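You operate a simulated robot arm through the tools that you are given. There is no shell and no other tool. Be economical: measure what you need, move in short steps, check, and stop when the job is done.

Carry out the task below with a simulated robot arm. There is one attempt and no reset: what you move stays moved.

JOB
Count the cups on the top of the orange bench, then put as many of the injectors from the top of the orange bench on the top of the grey stand. Then put one of the yellow dust caps from the top of the orange bench in the yellow tray. Then take the brass sensor and leave it in the red pan. Then stack the green box marked "597" from the top of the black table on top of the green box labelled "405". Then take the blue marker and put it on top of the grey filter. Then put the steel pulley on top of the brown dirty air filter on the middle of the green bench. Keep to this order. Set down upright: injector.
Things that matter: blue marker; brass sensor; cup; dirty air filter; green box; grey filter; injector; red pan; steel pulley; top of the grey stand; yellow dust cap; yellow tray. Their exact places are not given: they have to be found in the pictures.

The check looks at the end state, three seconds after you hand in, the way a careful person would. Anything else that was tipped, shoved, dropped, spilled or broken makes it a failure. A push-on lid holds only when it is set on centred and level and pressed home; a screw cap is set on level and turned clockwise until tight.

ROBOT AND FRAMES
A 5-joint arm with a two-finger parallel gripper on a trunk, on a base that drives. Base frame: it is fixed to the floor where the robot stands at the start and does not move with it; the origin is under the middle of the robot, x ahead of it, y to its left, z up; the surface under the hand at the start is at about z = 0.82. Units: m, degrees, N and s.
It reaches about 1.134 m from its shoulder. Its first joint turns from -149.0 to 149.0 degrees. Places, roughly: blue marker (3x3x14 cm) [-1, 5.3, 0.9]; brass sensor (4x4x5 cm) [0.7, 2.9, 0.9]; cup [0.75, -0.5, 0.75]; dirty air filter [-1.25, 18.5, 0.75]; green box [-1, 5, 1]; grey filter [0.75, 0.75, 0.75]; injector [0.75, 0.25, 1]; red pan (34x18x6 cm) [0.6, 2.6, 0.9]; steel pulley (8x8x4 cm) [-1.5, 16.1, 0.7]; top of the grey stand [0.9, 1.7, 0.9]; yellow dust cap (3x3x3 cm) [0.4, 0.3, 0.8]; yellow tray (15x11x4 cm) [-3.1, 1, 0.9]. Payload 1.57 kg.
The TCP is the grasp point between the finger pads, 0.03 m short of the fingertips. In the tool frame z runs along the fingers and y along their closing line. The gripper opens to 0.11 m. The fingers are 0.024 m wide and 0.012 m thick; the gripper's body (0.048 by 0.112 m) begins 0.078 m behind the TCP.
Orientation is told as [roll, pitch, yaw] about the base's x, y, z axes, in that order, counted from this pose: with the fingers straight down and closing along the base's y, the tool's x points along the base's -x, its y along +y and its z along -z.

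CONTROLS
- The arm moves only by the tool send_rows. Its argument "plan" is one flat list of numbers, 6 for each row, row after row: the shift along the tool's x, y, z in m, then the turn, a rotation vector about the tool's x, y, z in degrees. In form: [tx, ty, tz, wx, wy, wz, tx, ty, tz, wx, wy, wz, ...]. A call has 1 to 8 rows; each row is the pose to reach, as a shift and turn from the pose commanded when the call began, along the tool's axes at that moment. "claw" is the finger opening in m, from 0 to 0.11, set as the call begins (left out, the last holds). Rows are played at 5 a second. More than 0.05 m and 8.6 degrees between two rows, or a gripper value outside its range, and nothing of the call is played. Where a pose cannot be reached the arm comes as near as it can. A force on the tool above 40 N (or 10 N above the force at the start of the call, whichever is more), or a blocked arm, ends the call early, and 0.2 s more pass. The fingers move at their own pace (about 0.153 m/s each) and stop on an object; they squeeze with about 39 N. The grip force told is the motor's: it shows also when the fingers shut on nothing. Time passes only in rows, and 0.2 s behind the last, so rows that repeat a pose let the fingers close. It gives the time, the measured TCP pose, the force on the tool (base axes), the opening and the grip force at its end, in the units of the frame above (readings bear some noise), with the torque about the TCP (base axes, N m) and any sound that the robot's microphone picked up, and new pictures: "views" is both (left out), scene, wrist or none.
- Cameras (640 x 400 px; columns grow to the right, rows downward): "scene" is now at [0.0227, 0.1472, 1.853]; the picture's right is [-0.36, -0.93, 0.00], its down [-0.78, 0.30, -0.55] and it looks along [0.52, -0.20, -0.83] (base axes); focal length 273 px, centre (320, 200). "wrist" rides on the gripper at [0.07, 0.016, -0.141] in the tool frame; the picture's right is [-0.23, 0.97, 0.00], its down [-0.86, -0.20, -0.48] and it looks along [-0.47, -0.11, 0.88] (tool axes); focal length 222 px, centre (320, 200).
- move_column(by): slides the trunk up (or, below 0, down) by that many m; the arm and the scene camera ride with it, the base frame stays. It gives what a move gives, with no picture.
- base_move(legs): drives the robot by 1 to 6 legs, each [ahead, turn to the left] in m and degrees, along the robot's own axes; the way and the turn of a leg run together, so that a leg with both is an arc; at most 1.5 m and 180 degrees a leg. The arm and the cameras ride along, it lands a little off, and it stops where it bumps. It gives what a move gives, and a new picture of the scene camera.
- turn_head(pan, tilt): turns the head with the scene camera to pan (to the left, within 155 degrees either way) and tilt (down, from -29 to 69), counted from straight ahead of the robot. It gives what a move gives, and a new picture of the scene camera.
- measure_at(camera, pixels): for up to 12 pixels [column, row] of the newest picture of that camera ("zoom" is the newest enlarged one), the place [x, y, z] in the base frame of the surface seen there, good to about 0.002 m. It takes no simulated time.
- zoom(camera, box): a new picture of the part [left, top, right, bottom] of that camera's present view, enlarged. It takes no simulated time.
- job_done(): hands the job in; it is judged then, once.

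Go step by step. Measure first, check grasps and placings, and put right what went wrong. The budget is 322 turns and 360 pictures, counting those below and the enlarged ones. Unless the task says otherwise, let go and move clear before handing in, and close with one line.

The tools are called after "Emit:" as a command line: name --argument value ..., lists and objects as JSON in quotes. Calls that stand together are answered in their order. send_rows: Moves the arm, as the interface text tells. Its arguments: {"type":"object","properties":{"plan":{"type":"array","items":{"type":"number"}},"claw":{"type":"number"},"views":{"type":"string","enum":["both","scene","wrist","none"]}},"required":["plan"]} The other tools are called the same way: move_column (by) slides the trunk up or down; base_move (legs) drives the base; turn_head (pan, tilt) turns the head that bears the scene camera; measure_at (camera, pixels) gives the place of the surface under pixels of a picture; zoom (camera, box) takes an enlarged picture of a part of a camera's view; job_done () hands the job in.

At the start:

```text
clock: 0.0
eef_pos: [0.6261, 0.0476, 1.1514]
orientation: [0.0, 0.1, 0.7]
force: [0.1, -0.8, 0.8]
moment: [-0.02, -0.02, 0.0]
opening: 0.1097
grasp_force: 0.2
trunk travel left (down, up): [-0.885, 0.085]
robot x, y, heading: [0.0003, 0.0028, -0.0]
head pan, tilt: [-21.1, 56.4]
```

scene: 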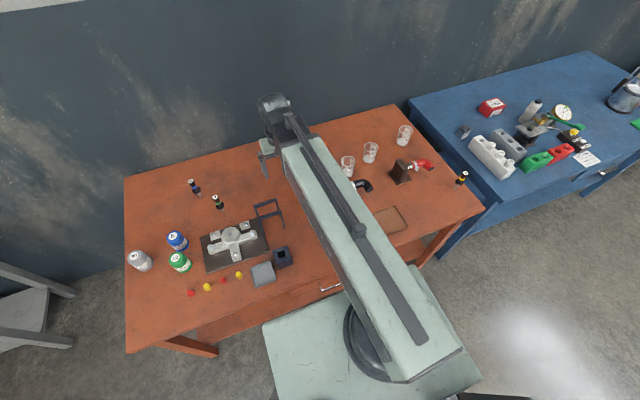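
wrist: 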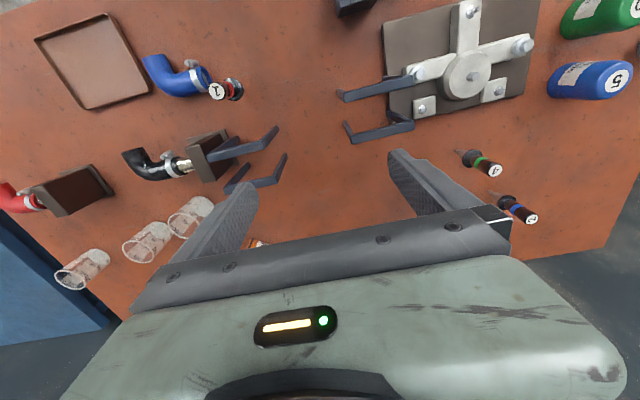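

The orange bench shows at least three cups (347,165; 370,152; 404,135), with part of the bench hidden by the arm. I'll zoom both views to identify things.

Emit:
zoom --camera "scene" --box '[120, 160, 300, 310]'

Emit:
zoom --camera "scene" --box '[320, 110, 480, 240]'

Emit:
zoom --camera "wrist" --box '[0, 0, 320, 300]'

```text
2.67 times, centred on (210, 235) of scene
```

zoom: 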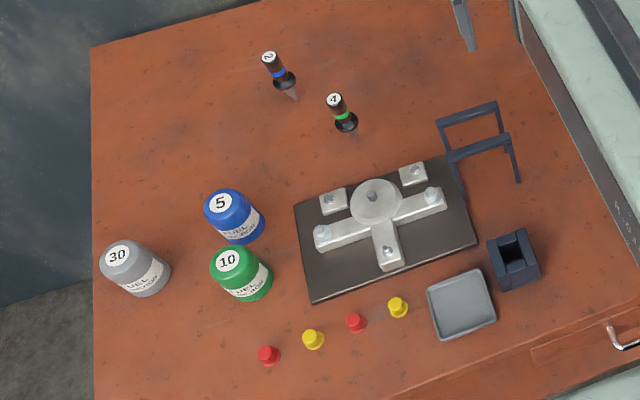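

```text
3.08 times, centred on (400, 175) of scene
```

zoom: 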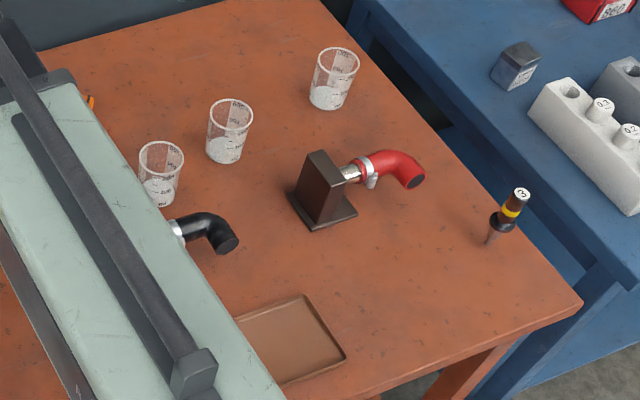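

```text
1.33 times, centred on (160, 150) of wrist
```

zoom: 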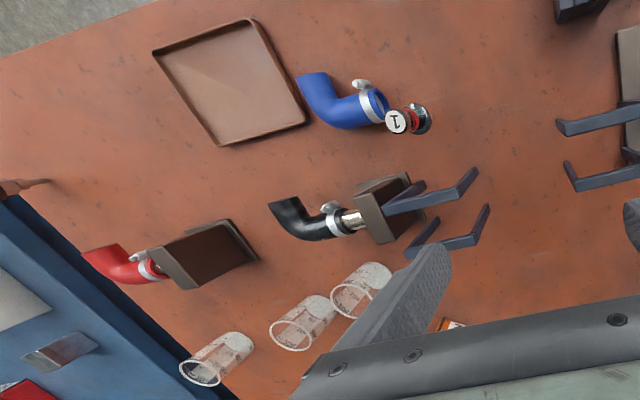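

Four injectors (1 red, 2 blue, 3 yellow, 4 green) and three visible cups; an orange thing is hidden behind the arm. I'll look around with the head for the other places.

Emit:
turn_head --pan 60 --tilt 30

Emit:
turn_head --pan 110 --tilt 20

Emit:
turn_head --pan 155 --tilt 25

```text
clock: 1.5
eef_pos: [0.6262, 0.0472, 1.1514]
orientation: [-0.1, 0.0, 0.7]
force: [-0.2, -0.3, -0.2]
moment: [-0.04, 0.0, -0.01]
opening: 0.11
grasp_force: 0.1
trunk travel left (down, up): [-0.885, 0.085]
robot x, y, heading: [-0.002, 0.0012, 0.0]
head pan, tilt: [60.0, 30.0]
```

scene: 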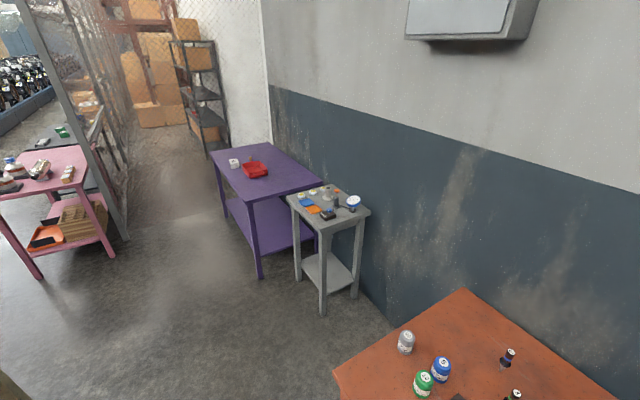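

```text
clock: 2.7
eef_pos: [0.6263, 0.0469, 1.1523]
orientation: [-0.1, -0.1, 0.7]
force: [0.0, -1.4, -0.2]
moment: [-0.01, 0.0, 0.0]
opening: 0.11
grasp_force: 0.1
trunk travel left (down, up): [-0.885, 0.085]
robot x, y, heading: [-0.0, 0.0038, 0.1]
head pan, tilt: [110.0, 20.0]
```

scene: 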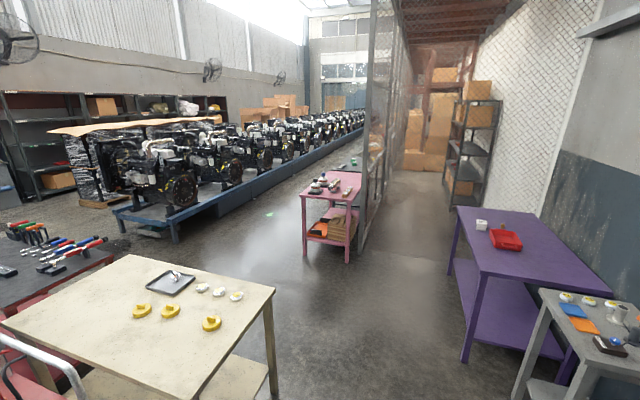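

```text
clock: 3.8
eef_pos: [0.6264, 0.0473, 1.1527]
orientation: [-0.1, 0.0, 0.7]
force: [0.8, -0.1, 0.7]
moment: [0.03, -0.02, 0.02]
opening: 0.11
grasp_force: 0.2
trunk travel left (down, up): [-0.885, 0.085]
robot x, y, heading: [0.0036, 0.0026, -0.2]
head pan, tilt: [154.7, 25.0]
```

scene: 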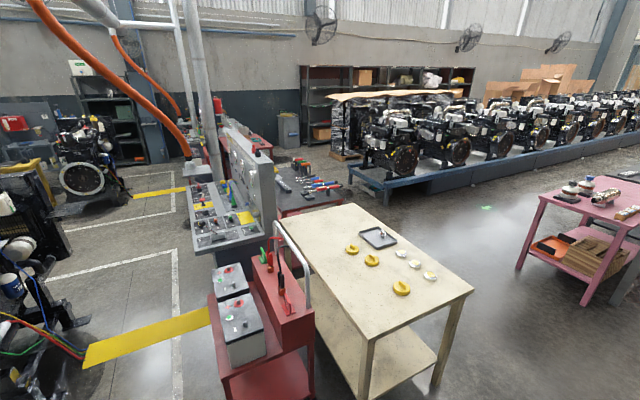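

I need details; zooming on the grey console and pink table in this view, and measuring the cream table.

Emit:
zoom --camera "scene" --box '[170, 140, 350, 260]'

Emit:
measure_at --camera "scene" --pixels '[[244, 217], [380, 238], [315, 240], [470, 293], [365, 335], [345, 212], [230, 203], [205, 205], [300, 205], [620, 190]]'

```text
3.33 times, centred on (260, 200) of scene
```

zoom: 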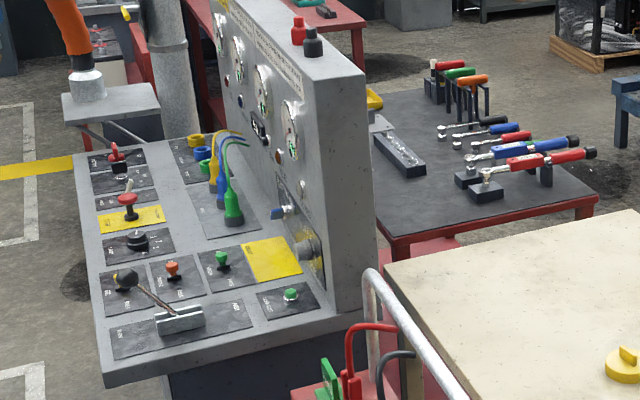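

```text
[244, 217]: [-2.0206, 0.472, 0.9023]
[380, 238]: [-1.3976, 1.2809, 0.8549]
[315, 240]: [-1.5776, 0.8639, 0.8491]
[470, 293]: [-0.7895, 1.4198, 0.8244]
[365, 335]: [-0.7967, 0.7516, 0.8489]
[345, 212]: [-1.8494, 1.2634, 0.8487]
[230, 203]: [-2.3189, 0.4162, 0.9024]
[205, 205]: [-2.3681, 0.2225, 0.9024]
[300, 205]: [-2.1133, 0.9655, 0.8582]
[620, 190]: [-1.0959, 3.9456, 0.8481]
```

A yellow item peeks out behind the console panel at zoom (375,100), likely the yellow tray. Now the grey stand.

Emit:
turn_head --pan 62 --tilt 28

Emit:
zoom --camera "scene" --box '[190, 130, 390, 255]'

```text
clock: 5.5
eef_pos: [0.6267, 0.0471, 1.1539]
orientation: [0.0, 0.0, 0.7]
force: [0.4, -0.1, -0.2]
moment: [-0.01, -0.01, -0.02]
opening: 0.11
grasp_force: 0.1
trunk travel left (down, up): [-0.885, 0.085]
robot x, y, heading: [-0.0017, 0.0014, 0.0]
head pan, tilt: [62.0, 28.0]
```

scene: 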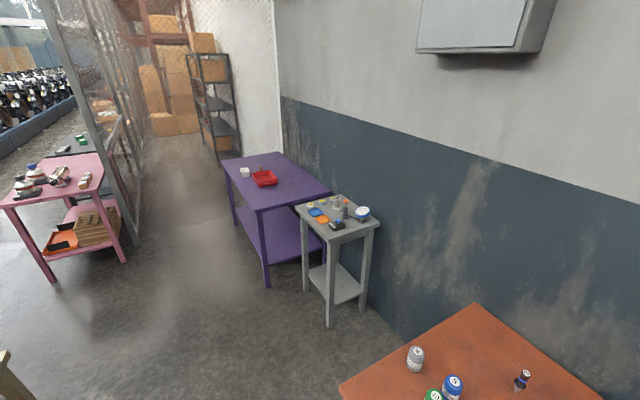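

```text
3.20 times, centred on (290, 192) of scene
```

zoom: 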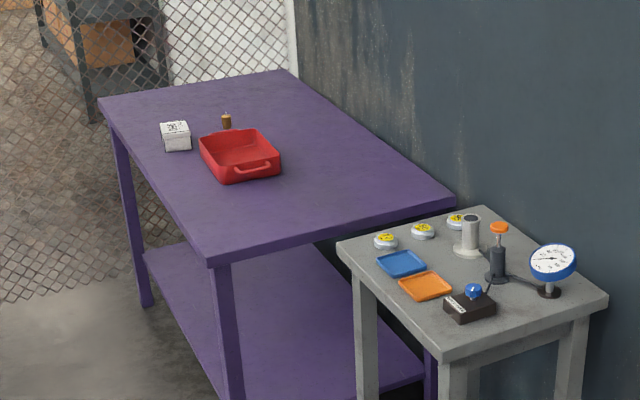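

Stand found with some free space at its near side; purple table holds red pan and brass sensor. Measuring these.

Emit:
measure_at --camera "zoom" --pixels '[[345, 245], [482, 210], [600, 300], [445, 355], [470, 305], [402, 264], [425, 287], [550, 290], [520, 325], [418, 318], [497, 270], [385, 240]]'

Emit:
turn_head --pan 0 --tilt 50

```text
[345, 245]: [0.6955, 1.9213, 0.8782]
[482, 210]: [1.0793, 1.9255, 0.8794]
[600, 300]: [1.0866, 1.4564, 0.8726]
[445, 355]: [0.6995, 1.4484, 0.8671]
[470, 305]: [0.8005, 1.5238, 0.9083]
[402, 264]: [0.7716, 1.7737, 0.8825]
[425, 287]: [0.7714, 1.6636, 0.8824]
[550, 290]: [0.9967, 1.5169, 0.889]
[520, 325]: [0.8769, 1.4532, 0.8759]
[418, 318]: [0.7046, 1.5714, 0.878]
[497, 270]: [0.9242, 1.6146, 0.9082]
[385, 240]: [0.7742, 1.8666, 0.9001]
```

```text
clock: 6.8
eef_pos: [0.6272, 0.046, 1.1515]
orientation: [-0.1, -0.1, 0.6]
force: [0.1, -0.3, 1.3]
moment: [-0.01, 0.0, 0.0]
opening: 0.1101
grasp_force: 0.1
trunk travel left (down, up): [-0.885, 0.085]
robot x, y, heading: [0.0018, 0.005, 0.0]
head pan, tilt: [0.0, 50.0]
```

scene: 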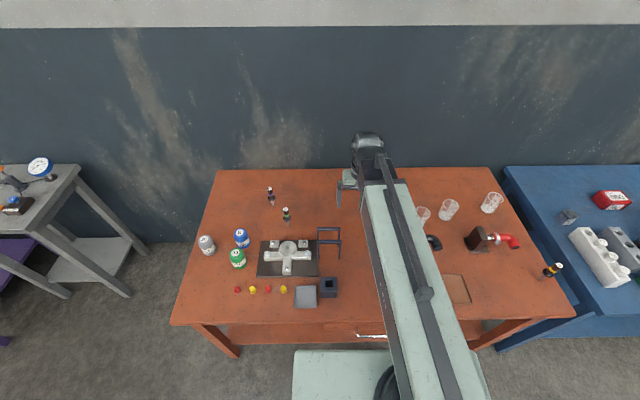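

I'll zoom on the injectors at (270,196), (286,214) and measure, as well as hidden area later.

Emit:
zoom --camera "scene" --box '[190, 175, 350, 305]'

```text
3.08 times, centred on (270, 240) of scene
```

zoom: 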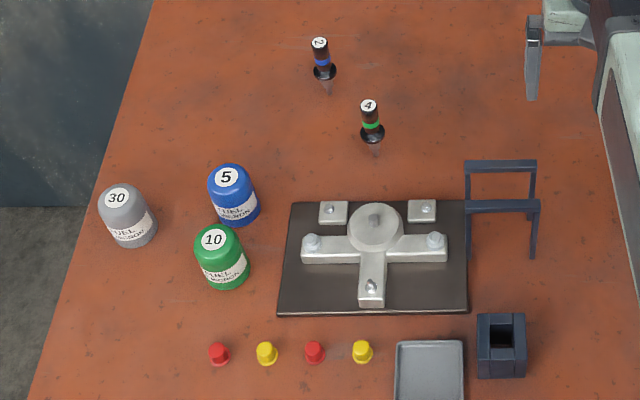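

Emit:
measure_at --camera "zoom" --pixels '[[368, 106], [371, 112], [372, 132], [374, 152], [320, 42], [323, 72], [328, 92], [266, 348], [362, 346], [117, 198], [400, 110], [130, 244]]'

```text
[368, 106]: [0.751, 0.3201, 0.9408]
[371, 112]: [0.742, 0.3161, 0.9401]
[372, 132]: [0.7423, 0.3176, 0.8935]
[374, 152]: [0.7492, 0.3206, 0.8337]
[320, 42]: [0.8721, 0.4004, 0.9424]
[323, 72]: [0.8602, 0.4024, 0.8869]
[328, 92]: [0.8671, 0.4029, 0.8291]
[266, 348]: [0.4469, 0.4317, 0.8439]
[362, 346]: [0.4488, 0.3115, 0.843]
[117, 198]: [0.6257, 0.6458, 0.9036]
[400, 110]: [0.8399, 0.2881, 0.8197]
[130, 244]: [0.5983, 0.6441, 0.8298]
```

Injector 4 is at (0.75,0.32), injector 2 at (0.866,0.402), tops z≈0.94. I'll turn the base 90° left so the arm clears the bench, then bench and stand both lie to the right along a straight drive line.

Emit:
base_move --legs '[[-0.08, 0], [0, 90]]'

Emit:
turn_head --pan -100 --tilt 48

```text
clock: 11.7
eef_pos: [-0.1302, 0.629, 1.1522]
orientation: [0.0, 0.0, 91.1]
force: [-0.1, 0.2, 0.7]
moment: [0.03, -0.01, 0.05]
opening: 0.1099
grasp_force: 0.0
trunk travel left (down, up): [-0.885, 0.085]
robot x, y, heading: [-0.0673, 0.0037, 89.8]
head pan, tilt: [0.0, 50.0]
```

scene: 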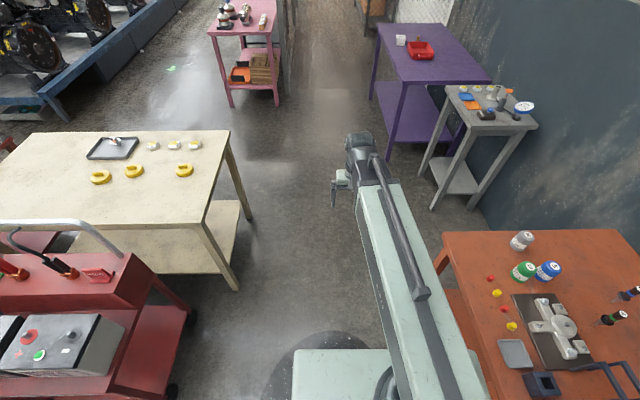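

```text
clock: 13.5
eef_pos: [-0.1306, 0.63, 1.1524]
orientation: [0.0, 0.0, 91.1]
force: [0.2, 0.2, -0.5]
moment: [-0.02, -0.02, -0.04]
opening: 0.1101
grasp_force: 0.1
trunk travel left (down, up): [-0.885, 0.085]
robot x, y, heading: [-0.0662, 0.0052, 89.7]
head pan, tilt: [-100.0, 48.0]
```

scene: 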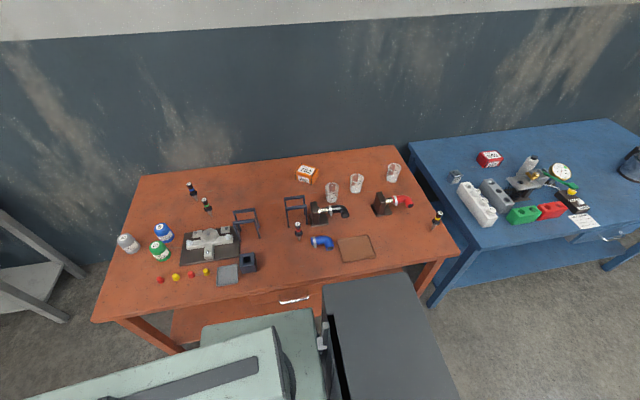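

Whole bench is now visible; zoom to confirm the cup count.

Emit:
zoom --camera "scene" --box '[270, 145, 450, 270]'

Emit:
measure_at --camera "scene" --pixels '[[298, 226], [298, 236], [207, 203], [192, 187], [298, 300], [320, 285]]'

```text
3.20 times, centred on (360, 208) of scene
```

zoom: 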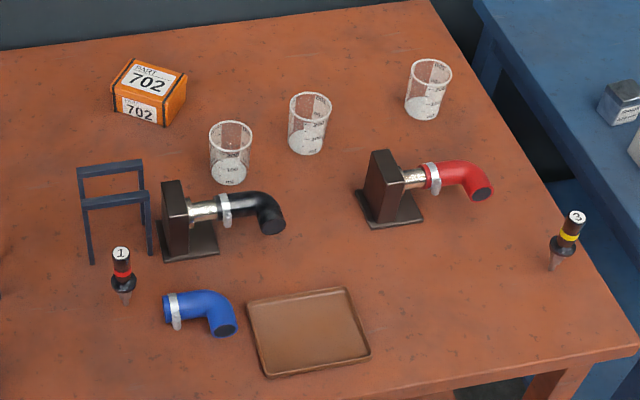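

```text
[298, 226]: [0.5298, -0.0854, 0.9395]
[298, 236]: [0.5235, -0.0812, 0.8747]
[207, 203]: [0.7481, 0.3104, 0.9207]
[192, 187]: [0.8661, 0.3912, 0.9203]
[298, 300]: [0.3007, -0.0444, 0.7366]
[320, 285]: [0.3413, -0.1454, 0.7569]
```

Exactly three cups on the bench, so three injectors go to the stand: 4, 2 and 1. I'll drive 0.3 m along y and face the bench again.

Emit:
base_move --legs '[[0.3, 0], [0, -90]]'

Emit:
turn_head --pan 15 --tilt 55

```text
clock: 19.4
eef_pos: [0.5597, 0.3625, 1.1529]
orientation: [0.1, 0.1, 0.3]
force: [1.0, 1.6, 0.3]
moment: [-0.13, 0.03, -0.04]
opening: 0.1101
grasp_force: 0.1
trunk travel left (down, up): [-0.885, 0.085]
robot x, y, heading: [-0.0691, 0.3266, -0.3]
head pan, tilt: [-100.0, 48.0]
```

scene: 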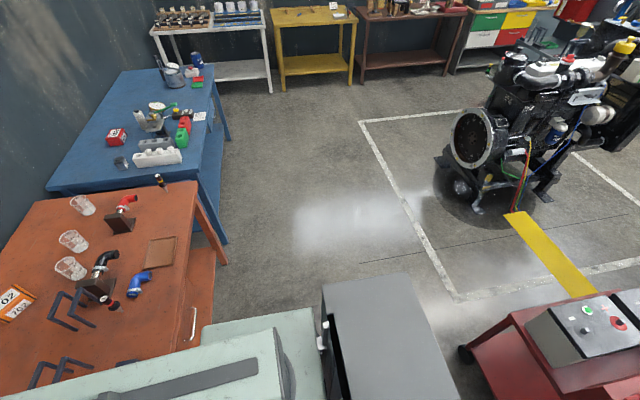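

```text
clock: 21.3
eef_pos: [0.5607, 0.3621, 1.1522]
orientation: [-0.1, 0.0, 0.3]
force: [0.7, -0.5, -0.1]
moment: [-0.01, -0.01, -0.01]
opening: 0.1098
grasp_force: 0.0
trunk travel left (down, up): [-0.885, 0.085]
robot x, y, heading: [-0.0673, 0.3255, -0.1]
head pan, tilt: [15.0, 55.0]
```

scene: 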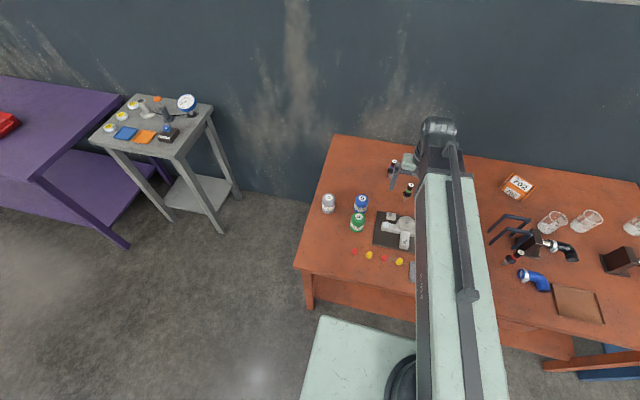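

Arm is ahead of the bench near injector 4. Move above (0.75,0.317) and come down to z≈1.05, then check with the wrist camera.

Emit:
send_rows --plan '[-0.047, -0.011, 0, 0, 0, 0, -0.094, -0.022, 0, 0, 0, 0, -0.141, -0.033, 0.02, 0, 0, 0, -0.188, -0.045, 0.05, 0, 0, 0, -0.188, -0.045, 0.1, 0, 0, 0, -0.188, -0.045, 0.1, 0, 0, 0]' --claw 0.06 --views "both"

```text
refused: row 3 steps farther than a row can; nothing moved
```

Emit:
send_rows --plan '[-0.047, -0.011, 0, 0, 0, 0, -0.094, -0.022, 0, 0, 0, 0, -0.141, -0.033, 0, 0, 0, 0, -0.188, -0.045, 0, 0, 0, 0, -0.188, -0.045, 0.05, 0, 0, 0, -0.188, -0.045, 0.1, 0, 0, 0, -0.188, -0.045, 0.1, 0, 0, 0]' --claw 0.06 --views "both"

```text
clock: 22.9
eef_pos: [0.7479, 0.3168, 1.1518]
orientation: [-0.1, 0.0, 0.3]
force: [-0.8, 0.3, 0.6]
moment: [-0.01, 0.01, 0.0]
opening: 0.0602
grasp_force: 0.0
out of reach, approached as far as the arm can: row 5, 6, 7
trunk travel left (down, up): [-0.885, 0.085]
robot x, y, heading: [-0.068, 0.3245, -0.1]
head pan, tilt: [15.0, 55.0]
```

scene: 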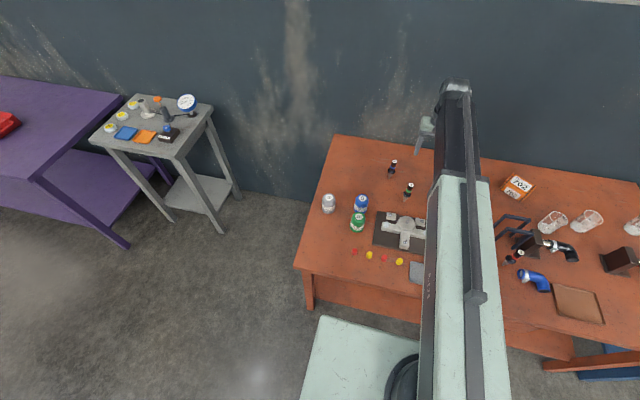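
wrist: 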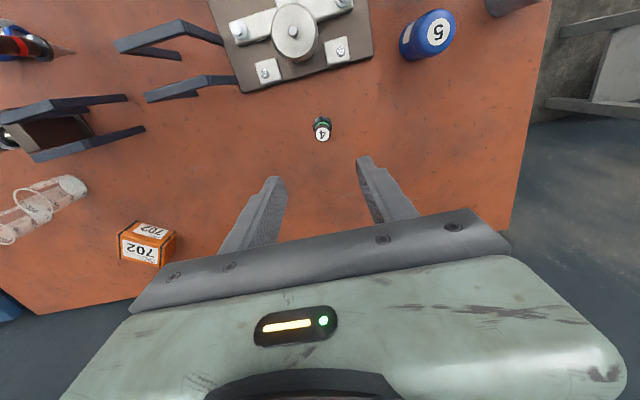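

Going down is a job for the trunk. Lower it by 0.12 and re-measure the injector's head at wrist (322,131).

Emit:
measure_at --camera "wrist" --pixels '[[322, 134], [322, 122]]'

Emit:
move_column --by -0.12

Emit:
zoom --camera "wrist" --box '[200, 60, 440, 240]'

```text
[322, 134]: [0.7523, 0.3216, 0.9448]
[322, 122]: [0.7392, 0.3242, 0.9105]
```

```text
clock: 24.4
eef_pos: [0.7478, 0.3175, 1.0318]
orientation: [-0.1, 0.0, 0.4]
force: [0.4, -0.6, 0.1]
moment: [0.0, 0.03, -0.01]
opening: 0.0597
grasp_force: 0.1
trunk travel left (down, up): [-0.765, 0.205]
robot x, y, heading: [-0.0659, 0.3247, -0.1]
head pan, tilt: [15.0, 55.0]
```

```text
2.22 times, centred on (320, 150) of wrist
```

zoom: 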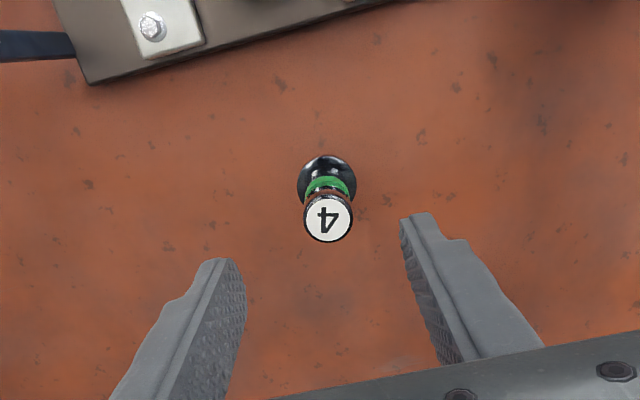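

Emit:
measure_at --camera "zoom" --pixels '[[327, 220], [308, 220], [347, 220], [327, 165], [300, 180], [354, 180], [327, 190], [327, 205], [327, 238]]'

```text
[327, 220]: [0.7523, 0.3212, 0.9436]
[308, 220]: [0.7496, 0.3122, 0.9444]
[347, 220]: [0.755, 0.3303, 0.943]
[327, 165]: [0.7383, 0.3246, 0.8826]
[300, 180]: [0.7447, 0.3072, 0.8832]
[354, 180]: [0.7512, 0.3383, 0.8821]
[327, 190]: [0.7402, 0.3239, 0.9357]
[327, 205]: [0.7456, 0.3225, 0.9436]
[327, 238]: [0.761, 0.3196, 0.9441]
```

Head is 22 mm wide, centre (0.753,0.321), top z 0.944, flange at 0.883. Align, lower by trunk to z 0.92.

Emit:
send_rows --plan '[-0.005, 0.0035, 0, 0, 0, 0, -0.005, 0.0035, 0, 0, 0, 0]' --claw 0.05 --views "none"

Emit:
move_column --by -0.111

Emit:
send_rows --plan '[0, 0, 0, 0, 0, 0]' --views "wrist"

```text
clock: 25.0
eef_pos: [0.7535, 0.3206, 1.0329]
orientation: [-0.1, -0.1, 0.3]
force: [0.0, -0.3, -0.5]
moment: [0.0, -0.02, -0.02]
opening: 0.0501
grasp_force: 0.1
trunk travel left (down, up): [-0.765, 0.205]
robot x, y, heading: [-0.0675, 0.3279, -0.3]
head pan, tilt: [15.0, 55.0]
```

```text
clock: 26.4
eef_pos: [0.7521, 0.3199, 0.9206]
orientation: [-0.1, -0.1, 0.2]
force: [0.7, -0.3, 0.2]
moment: [-0.03, -0.01, -0.02]
opening: 0.0502
grasp_force: 0.2
trunk travel left (down, up): [-0.654, 0.316]
robot x, y, heading: [-0.0669, 0.3181, -0.0]
head pan, tilt: [15.0, 55.0]
```

```text
clock: 26.8
eef_pos: [0.7516, 0.3203, 0.9221]
orientation: [0.0, 0.1, 0.3]
force: [0.1, -0.5, 0.5]
moment: [0.01, 0.03, -0.01]
opening: 0.05
grasp_force: 0.1
trunk travel left (down, up): [-0.654, 0.316]
robot x, y, heading: [-0.0666, 0.3205, -0.1]
head pan, tilt: [15.0, 55.0]
```

wrist: 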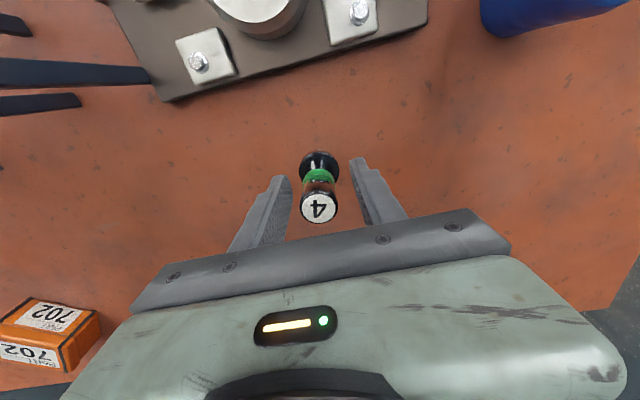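

Head is between the fingers. Close.

Emit:
send_rows --plan '[0, 0, 0, 0, 0, 0, 0, 0, 0, 0, 0, 0, 0, 0, 0, 0, 0, 0]' --claw 0.0 --views "none"

Emit:
move_column --by 0.25

Emit:
zoom --camera "wrist" --box '[200, 100, 440, 250]'

```text
clock: 27.6
eef_pos: [0.7528, 0.3205, 0.9214]
orientation: [-0.2, 0.0, 0.3]
force: [-0.1, -1.3, 0.7]
moment: [-0.11, -0.01, 0.03]
opening: 0.0238
grasp_force: 36.0
trunk travel left (down, up): [-0.654, 0.316]
robot x, y, heading: [-0.067, 0.3226, -0.4]
head pan, tilt: [15.0, 55.0]
```

```text
clock: 30.2
eef_pos: [0.7531, 0.3215, 1.1704]
orientation: [0.0, 0.1, 0.2]
force: [0.5, 0.1, -2.9]
moment: [-0.02, 0.0, 0.01]
opening: 0.0242
grasp_force: 36.0
trunk travel left (down, up): [-0.904, 0.066]
robot x, y, heading: [-0.065, 0.3257, -0.1]
head pan, tilt: [15.0, 55.0]
```

```text
2.67 times, centred on (320, 175) of wrist
```

zoom: 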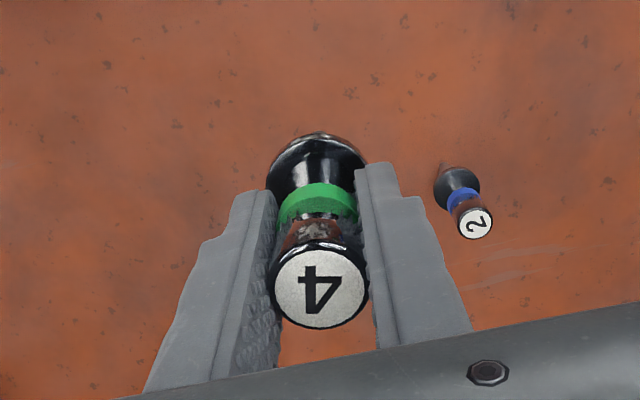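

Injector 4 is held upright (opening 0.024). Drive to the grey stand.

Emit:
base_move --legs '[[0, 90], [1.3, 0], [0, -90]]'

Emit:
turn_head --pan 12 --tilt 45

Emit:
zoom --camera "wrist" --box '[0, 0, 640, 400]'

```text
clock: 44.4
eef_pos: [0.7444, 1.6459, 1.1705]
orientation: [-0.1, 0.1, 1.6]
force: [0.1, 0.4, -2.9]
moment: [-0.03, -0.01, 0.01]
opening: 0.0243
grasp_force: 36.2
trunk travel left (down, up): [-0.904, 0.066]
robot x, y, heading: [-0.0741, 1.673, 1.5]
head pan, tilt: [15.0, 55.0]
```

scene: 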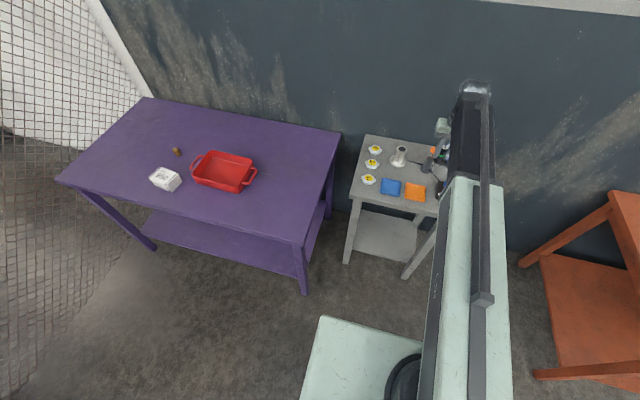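

```text
clock: 45.1
eef_pos: [0.744, 1.6473, 1.1714]
orientation: [-0.1, 0.1, 1.4]
force: [-0.3, 0.2, -1.5]
moment: [-0.05, 0.02, 0.01]
opening: 0.0242
grasp_force: 35.8
trunk travel left (down, up): [-0.904, 0.066]
robot x, y, heading: [-0.0757, 1.6714, 2.0]
head pan, tilt: [12.0, 45.0]
```

scene: 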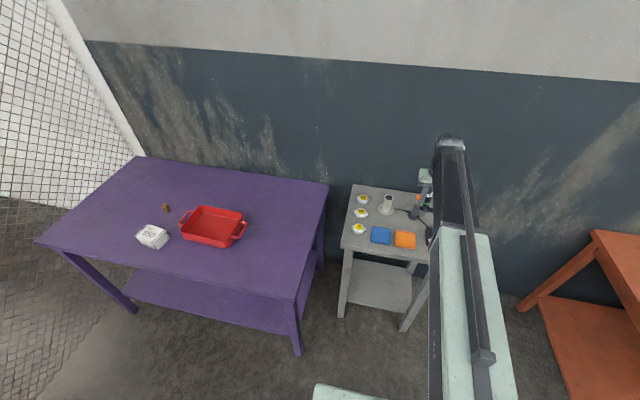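

```text
1.00 times, centred on (320, 200) of wrist (not enlarged: the box is as wide or as high as the picture)
```

zoom: 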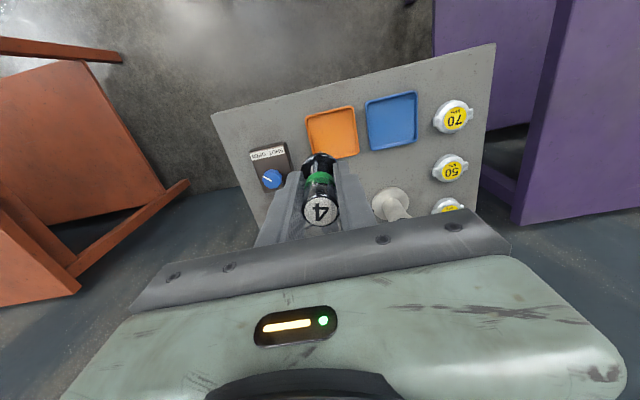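

The wrist view shows the stand; I'll map the free space.

Emit:
measure_at --camera "wrist" --pixels '[[213, 113], [494, 45], [305, 113], [337, 157], [370, 150], [420, 140], [395, 190], [440, 170], [284, 143], [265, 120], [455, 100], [290, 160]]'

Emit:
zoom --camera "scene" --box '[330, 175, 450, 255]'

```text
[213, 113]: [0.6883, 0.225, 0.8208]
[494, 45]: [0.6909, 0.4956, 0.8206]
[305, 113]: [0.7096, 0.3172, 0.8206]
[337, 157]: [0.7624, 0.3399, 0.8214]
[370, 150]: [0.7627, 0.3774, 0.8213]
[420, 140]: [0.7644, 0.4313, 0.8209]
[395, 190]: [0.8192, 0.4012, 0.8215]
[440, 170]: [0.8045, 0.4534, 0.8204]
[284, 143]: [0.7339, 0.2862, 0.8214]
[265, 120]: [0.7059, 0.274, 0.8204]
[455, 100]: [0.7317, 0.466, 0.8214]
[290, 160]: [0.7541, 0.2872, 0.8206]
```

```text
5.00 times, centred on (390, 215) of scene
```

zoom: 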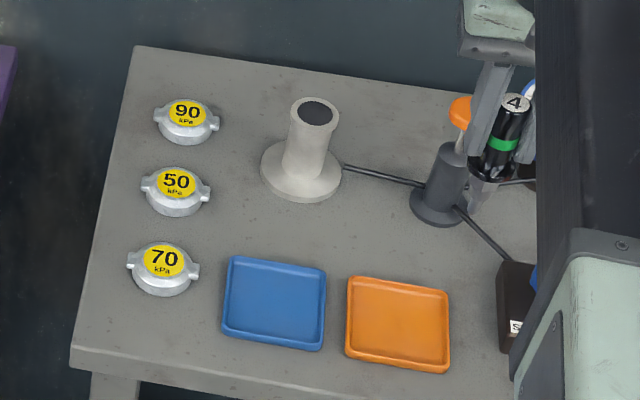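

The wrist picture used was stale; measure on this fresh scene zoom.

Emit:
measure_at --camera "zoom" --pixels '[[140, 50], [75, 360], [340, 235], [325, 268], [260, 165], [342, 180], [215, 210], [240, 75], [300, 80], [400, 110], [380, 235], [215, 120]]'

```text
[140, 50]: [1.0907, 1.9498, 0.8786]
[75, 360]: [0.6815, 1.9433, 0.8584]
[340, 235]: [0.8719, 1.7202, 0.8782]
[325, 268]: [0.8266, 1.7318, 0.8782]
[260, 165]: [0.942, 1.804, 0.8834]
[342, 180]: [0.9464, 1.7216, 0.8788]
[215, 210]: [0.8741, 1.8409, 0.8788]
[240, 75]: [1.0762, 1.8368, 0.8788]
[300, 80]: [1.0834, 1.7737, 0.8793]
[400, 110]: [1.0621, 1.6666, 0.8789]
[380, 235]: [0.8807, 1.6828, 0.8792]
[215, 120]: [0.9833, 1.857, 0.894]
```

Stand top is z 0.879. Free row at x≈0.87 (y≈1.835, 1.76, 1.69) between trays and white nozzle. Place first at (0.87,1.835).

Emit:
send_rows --plan '[-0.026, 0.037, 0, 0, 0, 0, -0.052, 0.074, 0, 0, 0, 0, -0.078, 0.111, 0, 0, 0, 0, -0.105, 0.148, 0, 0, 0, 0, -0.131, 0.185, 0, 0, 0, 0, -0.131, 0.185, 0, 0, 0, 0]' --views "none"

Emit:
move_column --by -0.15

Emit:
send_rows --plan '[0, 0, 0, 0, 0, 0]' --views "both"

```text
clock: 46.5
eef_pos: [0.8574, 1.8313, 1.1704]
orientation: [0.0, -0.2, 1.5]
force: [-0.5, 0.2, -3.3]
moment: [-0.05, 0.03, -0.02]
opening: 0.0239
grasp_force: 35.6
out of reach, approached as far as the arm can: row 5, 6
trunk travel left (down, up): [-0.904, 0.066]
robot x, y, heading: [-0.0787, 1.6764, 2.0]
head pan, tilt: [12.0, 45.0]
```

```text
clock: 48.3
eef_pos: [0.8587, 1.8314, 1.0221]
orientation: [-0.1, -0.2, 1.5]
force: [-0.2, 0.8, -2.6]
moment: [0.01, -0.01, 0.02]
opening: 0.0242
grasp_force: 36.0
trunk travel left (down, up): [-0.754, 0.216]
robot x, y, heading: [-0.0781, 1.6745, 1.7]
head pan, tilt: [12.0, 45.0]
```

```text
clock: 48.7
eef_pos: [0.8585, 1.8309, 1.0207]
orientation: [-0.1, -0.2, 1.6]
force: [0.2, 0.2, -2.5]
moment: [0.0, -0.01, -0.01]
opening: 0.024
grasp_force: 36.2
trunk travel left (down, up): [-0.754, 0.216]
robot x, y, heading: [-0.0786, 1.6778, 1.7]
head pan, tilt: [12.0, 45.0]
```

scene: 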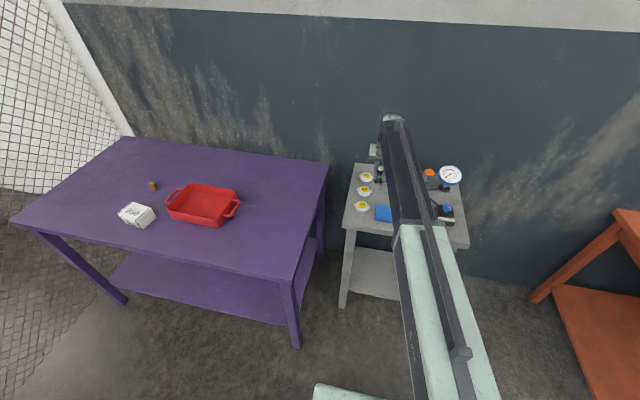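
wrist: 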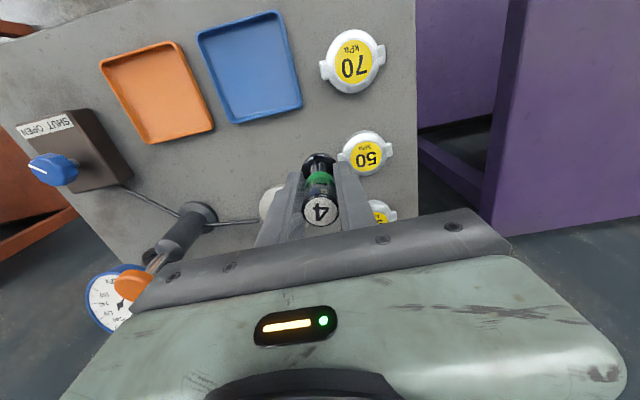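

Position is free; shift 15 mm away from the "50" cap, then lower to contact.

Emit:
send_rows --plan '[0, -0.015, 0, 0, 0, 0, 0, -0.015, 0, 0, 0, 0]' --views "none"

Emit:
move_column --by -0.0395

Emit:
zoom --camera "wrist" --box '[200, 80, 440, 250]'

```text
clock: 49.3
eef_pos: [0.8588, 1.8166, 1.0204]
orientation: [0.0, -0.2, 1.5]
force: [-0.2, 0.4, -3.0]
moment: [-0.02, -0.01, -0.02]
opening: 0.0243
grasp_force: 35.9
trunk travel left (down, up): [-0.754, 0.216]
robot x, y, heading: [-0.0746, 1.6777, 1.8]
head pan, tilt: [12.0, 45.0]
```

```text
clock: 50.1
eef_pos: [0.8597, 1.8156, 0.9809]
orientation: [0.0, -0.1, 1.5]
force: [0.1, 0.6, -3.1]
moment: [0.01, 0.01, 0.01]
opening: 0.0242
grasp_force: 36.1
trunk travel left (down, up): [-0.715, 0.255]
robot x, y, heading: [-0.0753, 1.6751, 1.7]
head pan, tilt: [12.0, 45.0]
```

```text
2.35 times, centred on (320, 165) of wrist
```

zoom: 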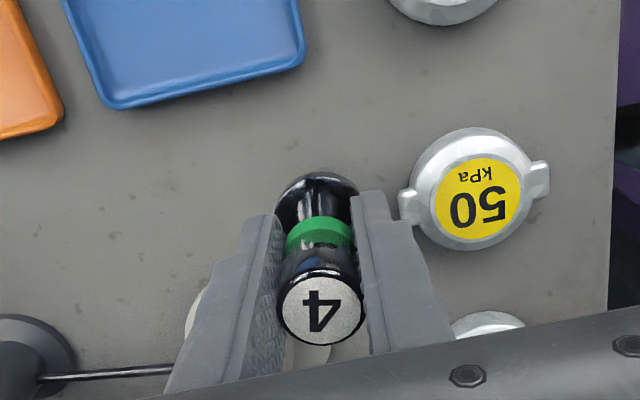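

Nearly in contact; lower another 2 mm and look at force.

Emit:
move_column --by -0.002

```text
clock: 50.6
eef_pos: [0.8585, 1.8152, 0.9816]
orientation: [-0.1, -0.2, 1.5]
force: [7.3, 0.7, 17.5]
moment: [0.09, -0.65, -0.01]
opening: 0.0241
grasp_force: 36.7
trunk travel left (down, up): [-0.713, 0.257]
robot x, y, heading: [-0.0753, 1.6766, 1.8]
head pan, tilt: [12.0, 45.0]
```

Contact (17 N). Back off 1 mm, then open to 0.05.

Emit:
move_column --by 0.001

Emit:
send_rows --plan '[0, 0, 0, 0, 0, 0, 0, 0, 0, 0, 0, 0, 0, 0, 0, 0, 0, 0]' --claw 0.055 --views "wrist"

```text
clock: 51.1
eef_pos: [0.858, 1.8169, 0.9814]
orientation: [0.0, -0.2, 1.5]
force: [3.4, -0.1, 7.4]
moment: [0.1, -0.28, -0.02]
opening: 0.0239
grasp_force: 35.7
trunk travel left (down, up): [-0.714, 0.256]
robot x, y, heading: [-0.0768, 1.6726, 1.8]
head pan, tilt: [12.0, 45.0]
```

```text
clock: 51.9
eef_pos: [0.8587, 1.8157, 0.9818]
orientation: [-0.1, -0.2, 1.5]
force: [-0.5, 0.2, 0.4]
moment: [-0.02, 0.01, 0.0]
opening: 0.0548
grasp_force: 0.2
trunk travel left (down, up): [-0.714, 0.256]
robot x, y, heading: [-0.0762, 1.6733, 1.7]
head pan, tilt: [12.0, 45.0]
```

wrist: 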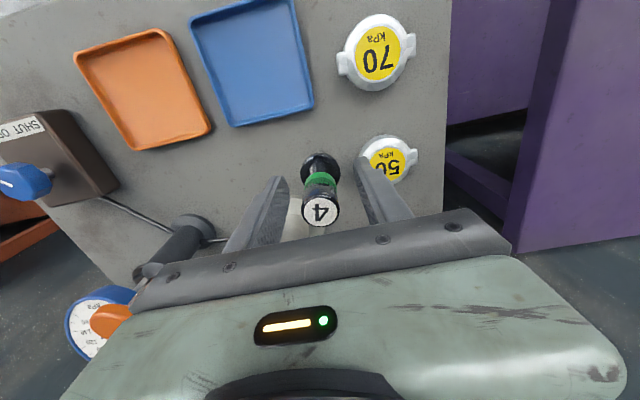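

Injector 4 stands upright. Raise and drive back for injector 2.

Emit:
move_column --by 0.25

Emit:
base_move --legs '[[0, 88.5], [-1.39, 0], [0, -90]]'

Emit:
send_rows --plan '[0, 0, 0, 0, 0, 0]' --views "wrist"

```text
clock: 54.5
eef_pos: [0.8592, 1.8161, 1.2307]
orientation: [-0.1, -0.3, 1.5]
force: [0.0, 0.1, -1.3]
moment: [-0.02, 0.0, -0.03]
opening: 0.0551
grasp_force: 0.0
trunk travel left (down, up): [-0.964, 0.006]
robot x, y, heading: [-0.0751, 1.6669, 1.7]
head pan, tilt: [12.0, 45.0]
```

```text
clock: 69.0
eef_pos: [0.8753, 0.4298, 1.2292]
orientation: [-0.1, -0.1, 1.4]
force: [0.1, -0.7, 1.1]
moment: [-0.05, 0.01, 0.01]
opening: 0.0552
grasp_force: 0.1
trunk travel left (down, up): [-0.964, 0.006]
robot x, y, heading: [-0.0607, 0.3373, 2.3]
head pan, tilt: [12.0, 45.0]
```

scene: 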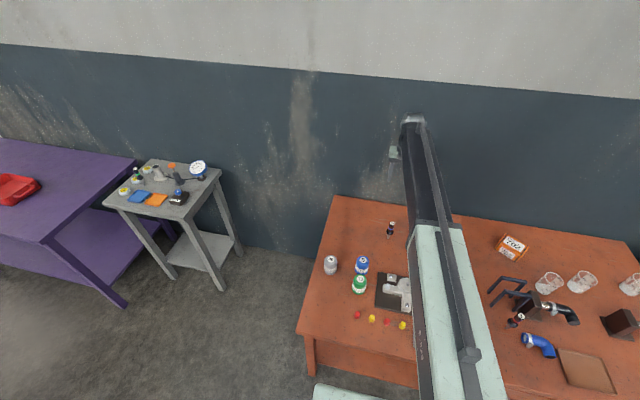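

```text
clock: 69.4
eef_pos: [0.8738, 0.4335, 1.2308]
orientation: [-0.2, -0.2, 1.3]
force: [0.3, 1.2, 0.0]
moment: [-0.12, -0.01, 0.01]
opening: 0.0549
grasp_force: 0.0
trunk travel left (down, up): [-0.964, 0.006]
robot x, y, heading: [-0.0609, 0.336, 2.3]
head pan, tilt: [12.0, 45.0]
```

wrist: 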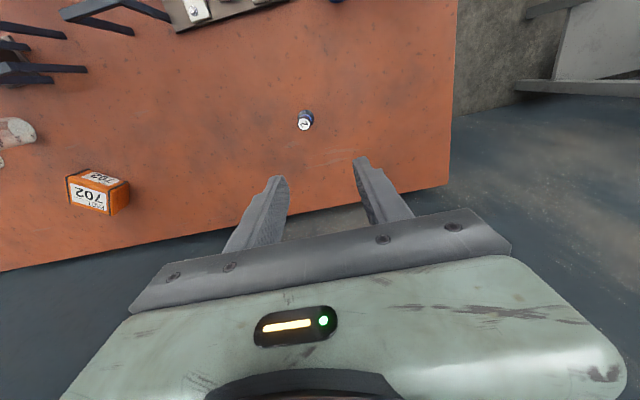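

Injector 2 is at wrist (305,124). Measure, adjust y by −0.03, and lower the trunk 0.2.

Emit:
measure_at --camera "wrist" --pixels '[[304, 125]]'

Emit:
send_rows --plan '[0.004, -0.03, 0, 0, 0, 0, 0.004, -0.03, 0, 0, 0, 0]' --views "none"

Emit:
move_column --by -0.2

Emit:
zoom --camera "wrist" --box '[200, 60, 440, 240]'

```text
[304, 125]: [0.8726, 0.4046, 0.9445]
```

```text
clock: 70.0
eef_pos: [0.8696, 0.4001, 1.2296]
orientation: [-0.1, -0.2, 1.3]
force: [-0.1, 0.5, 0.4]
moment: [0.0, 0.02, -0.03]
opening: 0.055
grasp_force: 0.1
trunk travel left (down, up): [-0.964, 0.006]
robot x, y, heading: [-0.0611, 0.3411, 2.3]
head pan, tilt: [12.0, 45.0]
```

```text
clock: 72.1
eef_pos: [0.8699, 0.4003, 1.0301]
orientation: [-0.1, -0.1, 1.2]
force: [-0.1, 0.0, 0.0]
moment: [-0.02, 0.01, 0.03]
opening: 0.0548
grasp_force: 0.0
trunk travel left (down, up): [-0.764, 0.206]
robot x, y, heading: [-0.0649, 0.3407, 2.4]
head pan, tilt: [12.0, 45.0]
```

```text
2.22 times, centred on (320, 150) of wrist
```

zoom: 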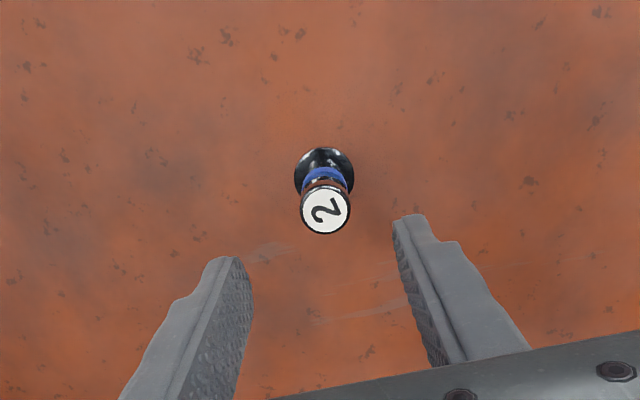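

Emit:
measure_at --camera "zoom" --pixels '[[325, 212], [303, 212], [347, 212]]'

```text
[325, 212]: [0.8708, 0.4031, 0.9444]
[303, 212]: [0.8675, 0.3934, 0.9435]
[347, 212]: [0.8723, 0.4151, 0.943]
```

Centre (0.871,0.404). Align, lower and grip.

Emit:
send_rows --plan '[-0.001, 0.004, 0, 0, 0, 0, -0.001, 0.004, 0, 0, 0, 0]' --views "none"

Emit:
move_column --by -0.108

Emit:
zoom --camera "wrist" --box '[200, 60, 440, 240]'

```text
clock: 72.7
eef_pos: [0.8714, 0.4035, 1.0299]
orientation: [0.0, -0.3, 1.2]
force: [0.0, 0.6, 0.0]
moment: [-0.02, -0.04, -0.01]
opening: 0.0552
grasp_force: 0.1
trunk travel left (down, up): [-0.764, 0.206]
robot x, y, heading: [-0.0614, 0.3383, 2.2]
head pan, tilt: [12.0, 45.0]
```

```text
clock: 74.1
eef_pos: [0.8713, 0.4041, 0.9229]
orientation: [-0.1, -0.2, 1.3]
force: [-0.6, -0.4, -0.6]
moment: [0.01, 0.0, 0.02]
opening: 0.0551
grasp_force: 0.2
trunk travel left (down, up): [-0.656, 0.314]
robot x, y, heading: [-0.065, 0.3418, 2.2]
head pan, tilt: [12.0, 45.0]
```

```text
2.22 times, centred on (320, 150) of wrist
```

zoom: 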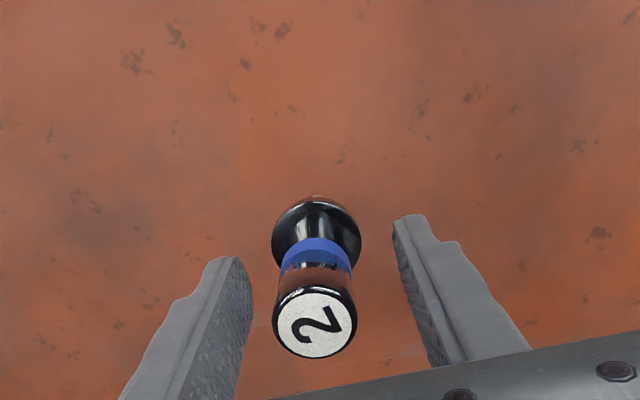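

Emit:
send_rows --plan '[0, 0, 0, 0, 0, 0, 0, 0, 0, 0, 0, 0, 0, 0, 0, 0, 0, 0]' --claw 0.0 --views "none"

Emit:
move_column --by 0.28

Emit:
base_move --legs '[[0, 88], [1.33, 0], [0, -90]]'

Emit:
send_rows --plan '[0, 0, 0, 0, 0, 0]' --views "wrist"

```text
clock: 74.9
eef_pos: [0.8717, 0.4043, 0.9222]
orientation: [0.0, -0.2, 1.3]
force: [0.7, -0.9, 0.5]
moment: [-0.12, -0.03, -0.02]
opening: 0.024
grasp_force: 36.8
trunk travel left (down, up): [-0.656, 0.314]
robot x, y, heading: [-0.0619, 0.3374, 2.4]
head pan, tilt: [12.0, 45.0]
```

```text
clock: 77.8
eef_pos: [0.8715, 0.4049, 1.2019]
orientation: [-0.1, -0.2, 1.2]
force: [-0.1, -0.6, -2.5]
moment: [0.01, -0.02, -0.02]
opening: 0.0243
grasp_force: 36.3
trunk travel left (down, up): [-0.936, 0.034]
robot x, y, heading: [-0.0649, 0.3408, 2.2]
head pan, tilt: [12.0, 45.0]
```

```text
clock: 92.0
eef_pos: [0.8522, 1.6776, 1.2012]
orientation: [-0.1, -0.2, -1.9]
force: [0.5, 0.2, -2.1]
moment: [-0.03, 0.05, 0.02]
opening: 0.0242
grasp_force: 36.5
trunk travel left (down, up): [-0.936, 0.034]
robot x, y, heading: [-0.0825, 1.7302, 0.1]
head pan, tilt: [12.0, 45.0]
```

scene: 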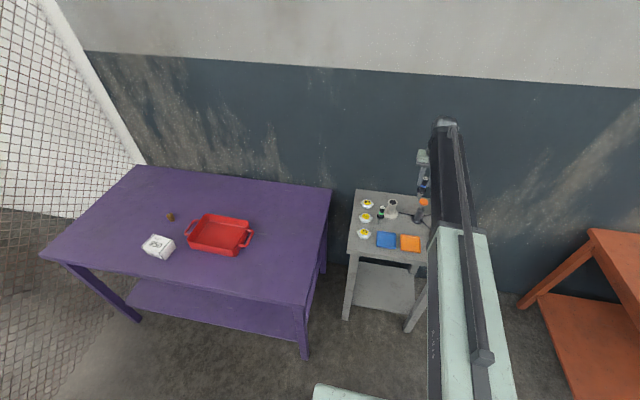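

```text
clock: 92.5
eef_pos: [0.8517, 1.6825, 1.2019]
orientation: [-0.2, -0.2, -1.7]
force: [0.4, 1.5, -3.1]
moment: [-0.17, 0.0, 0.02]
opening: 0.0239
grasp_force: 36.2
trunk travel left (down, up): [-0.936, 0.034]
robot x, y, heading: [-0.0863, 1.7259, 0.3]
head pan, tilt: [12.0, 45.0]
```

wrist: 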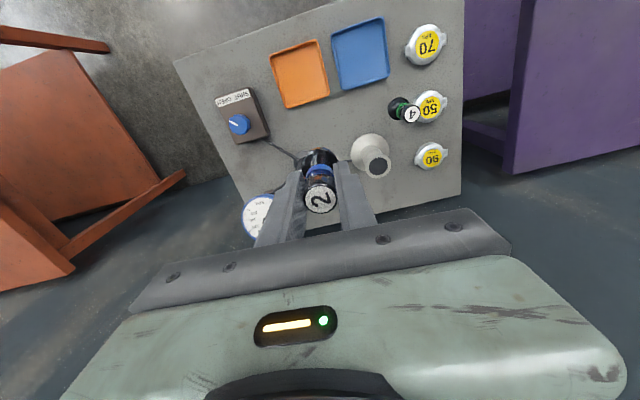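

Move to (0.864,1.743) and lower to near contact (target TCP z ≈0.983).

Emit:
send_rows --plan '[-0.005, 0.03, 0, 0, 0, 0, -0.01, 0.061, 0, 0, 0, 0, -0.01, 0.061, 0, 0, 0, 0]' --views "none"

Emit:
move_column --by -0.17

Emit:
send_rows --plan '[0, 0, 0, 0, 0, 0]' --views "wrist"

```text
clock: 93.2
eef_pos: [0.8618, 1.7394, 1.2023]
orientation: [-0.1, -0.2, -1.8]
force: [-0.3, 0.5, -2.8]
moment: [0.01, -0.02, 0.01]
opening: 0.0243
grasp_force: 35.7
trunk travel left (down, up): [-0.936, 0.034]
robot x, y, heading: [-0.0846, 1.7298, 0.3]
head pan, tilt: [12.0, 45.0]
```

```text
clock: 95.2
eef_pos: [0.8618, 1.7386, 1.0327]
orientation: [-0.1, -0.3, -1.8]
force: [0.1, 1.7, -2.1]
moment: [0.0, 0.0, -0.01]
opening: 0.0244
grasp_force: 36.0
trunk travel left (down, up): [-0.766, 0.204]
robot x, y, heading: [-0.0884, 1.7287, 0.5]
head pan, tilt: [12.0, 45.0]
```

```text
clock: 95.6
eef_pos: [0.8619, 1.7388, 1.0333]
orientation: [-0.1, -0.3, -1.8]
force: [-0.7, -0.1, -2.3]
moment: [-0.02, -0.03, 0.01]
opening: 0.024
grasp_force: 36.1
trunk travel left (down, up): [-0.766, 0.204]
robot x, y, heading: [-0.0871, 1.7279, 0.2]
head pan, tilt: [12.0, 45.0]
```

wrist: 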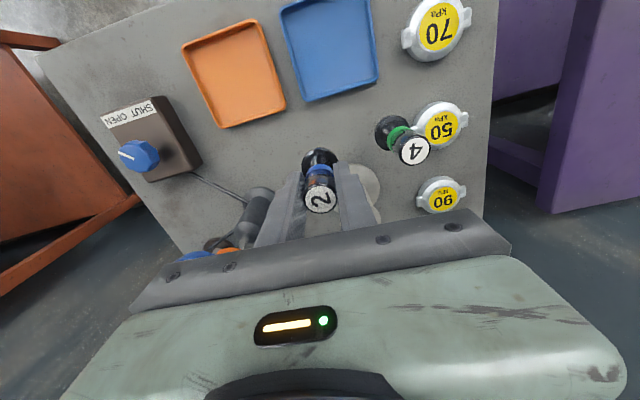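

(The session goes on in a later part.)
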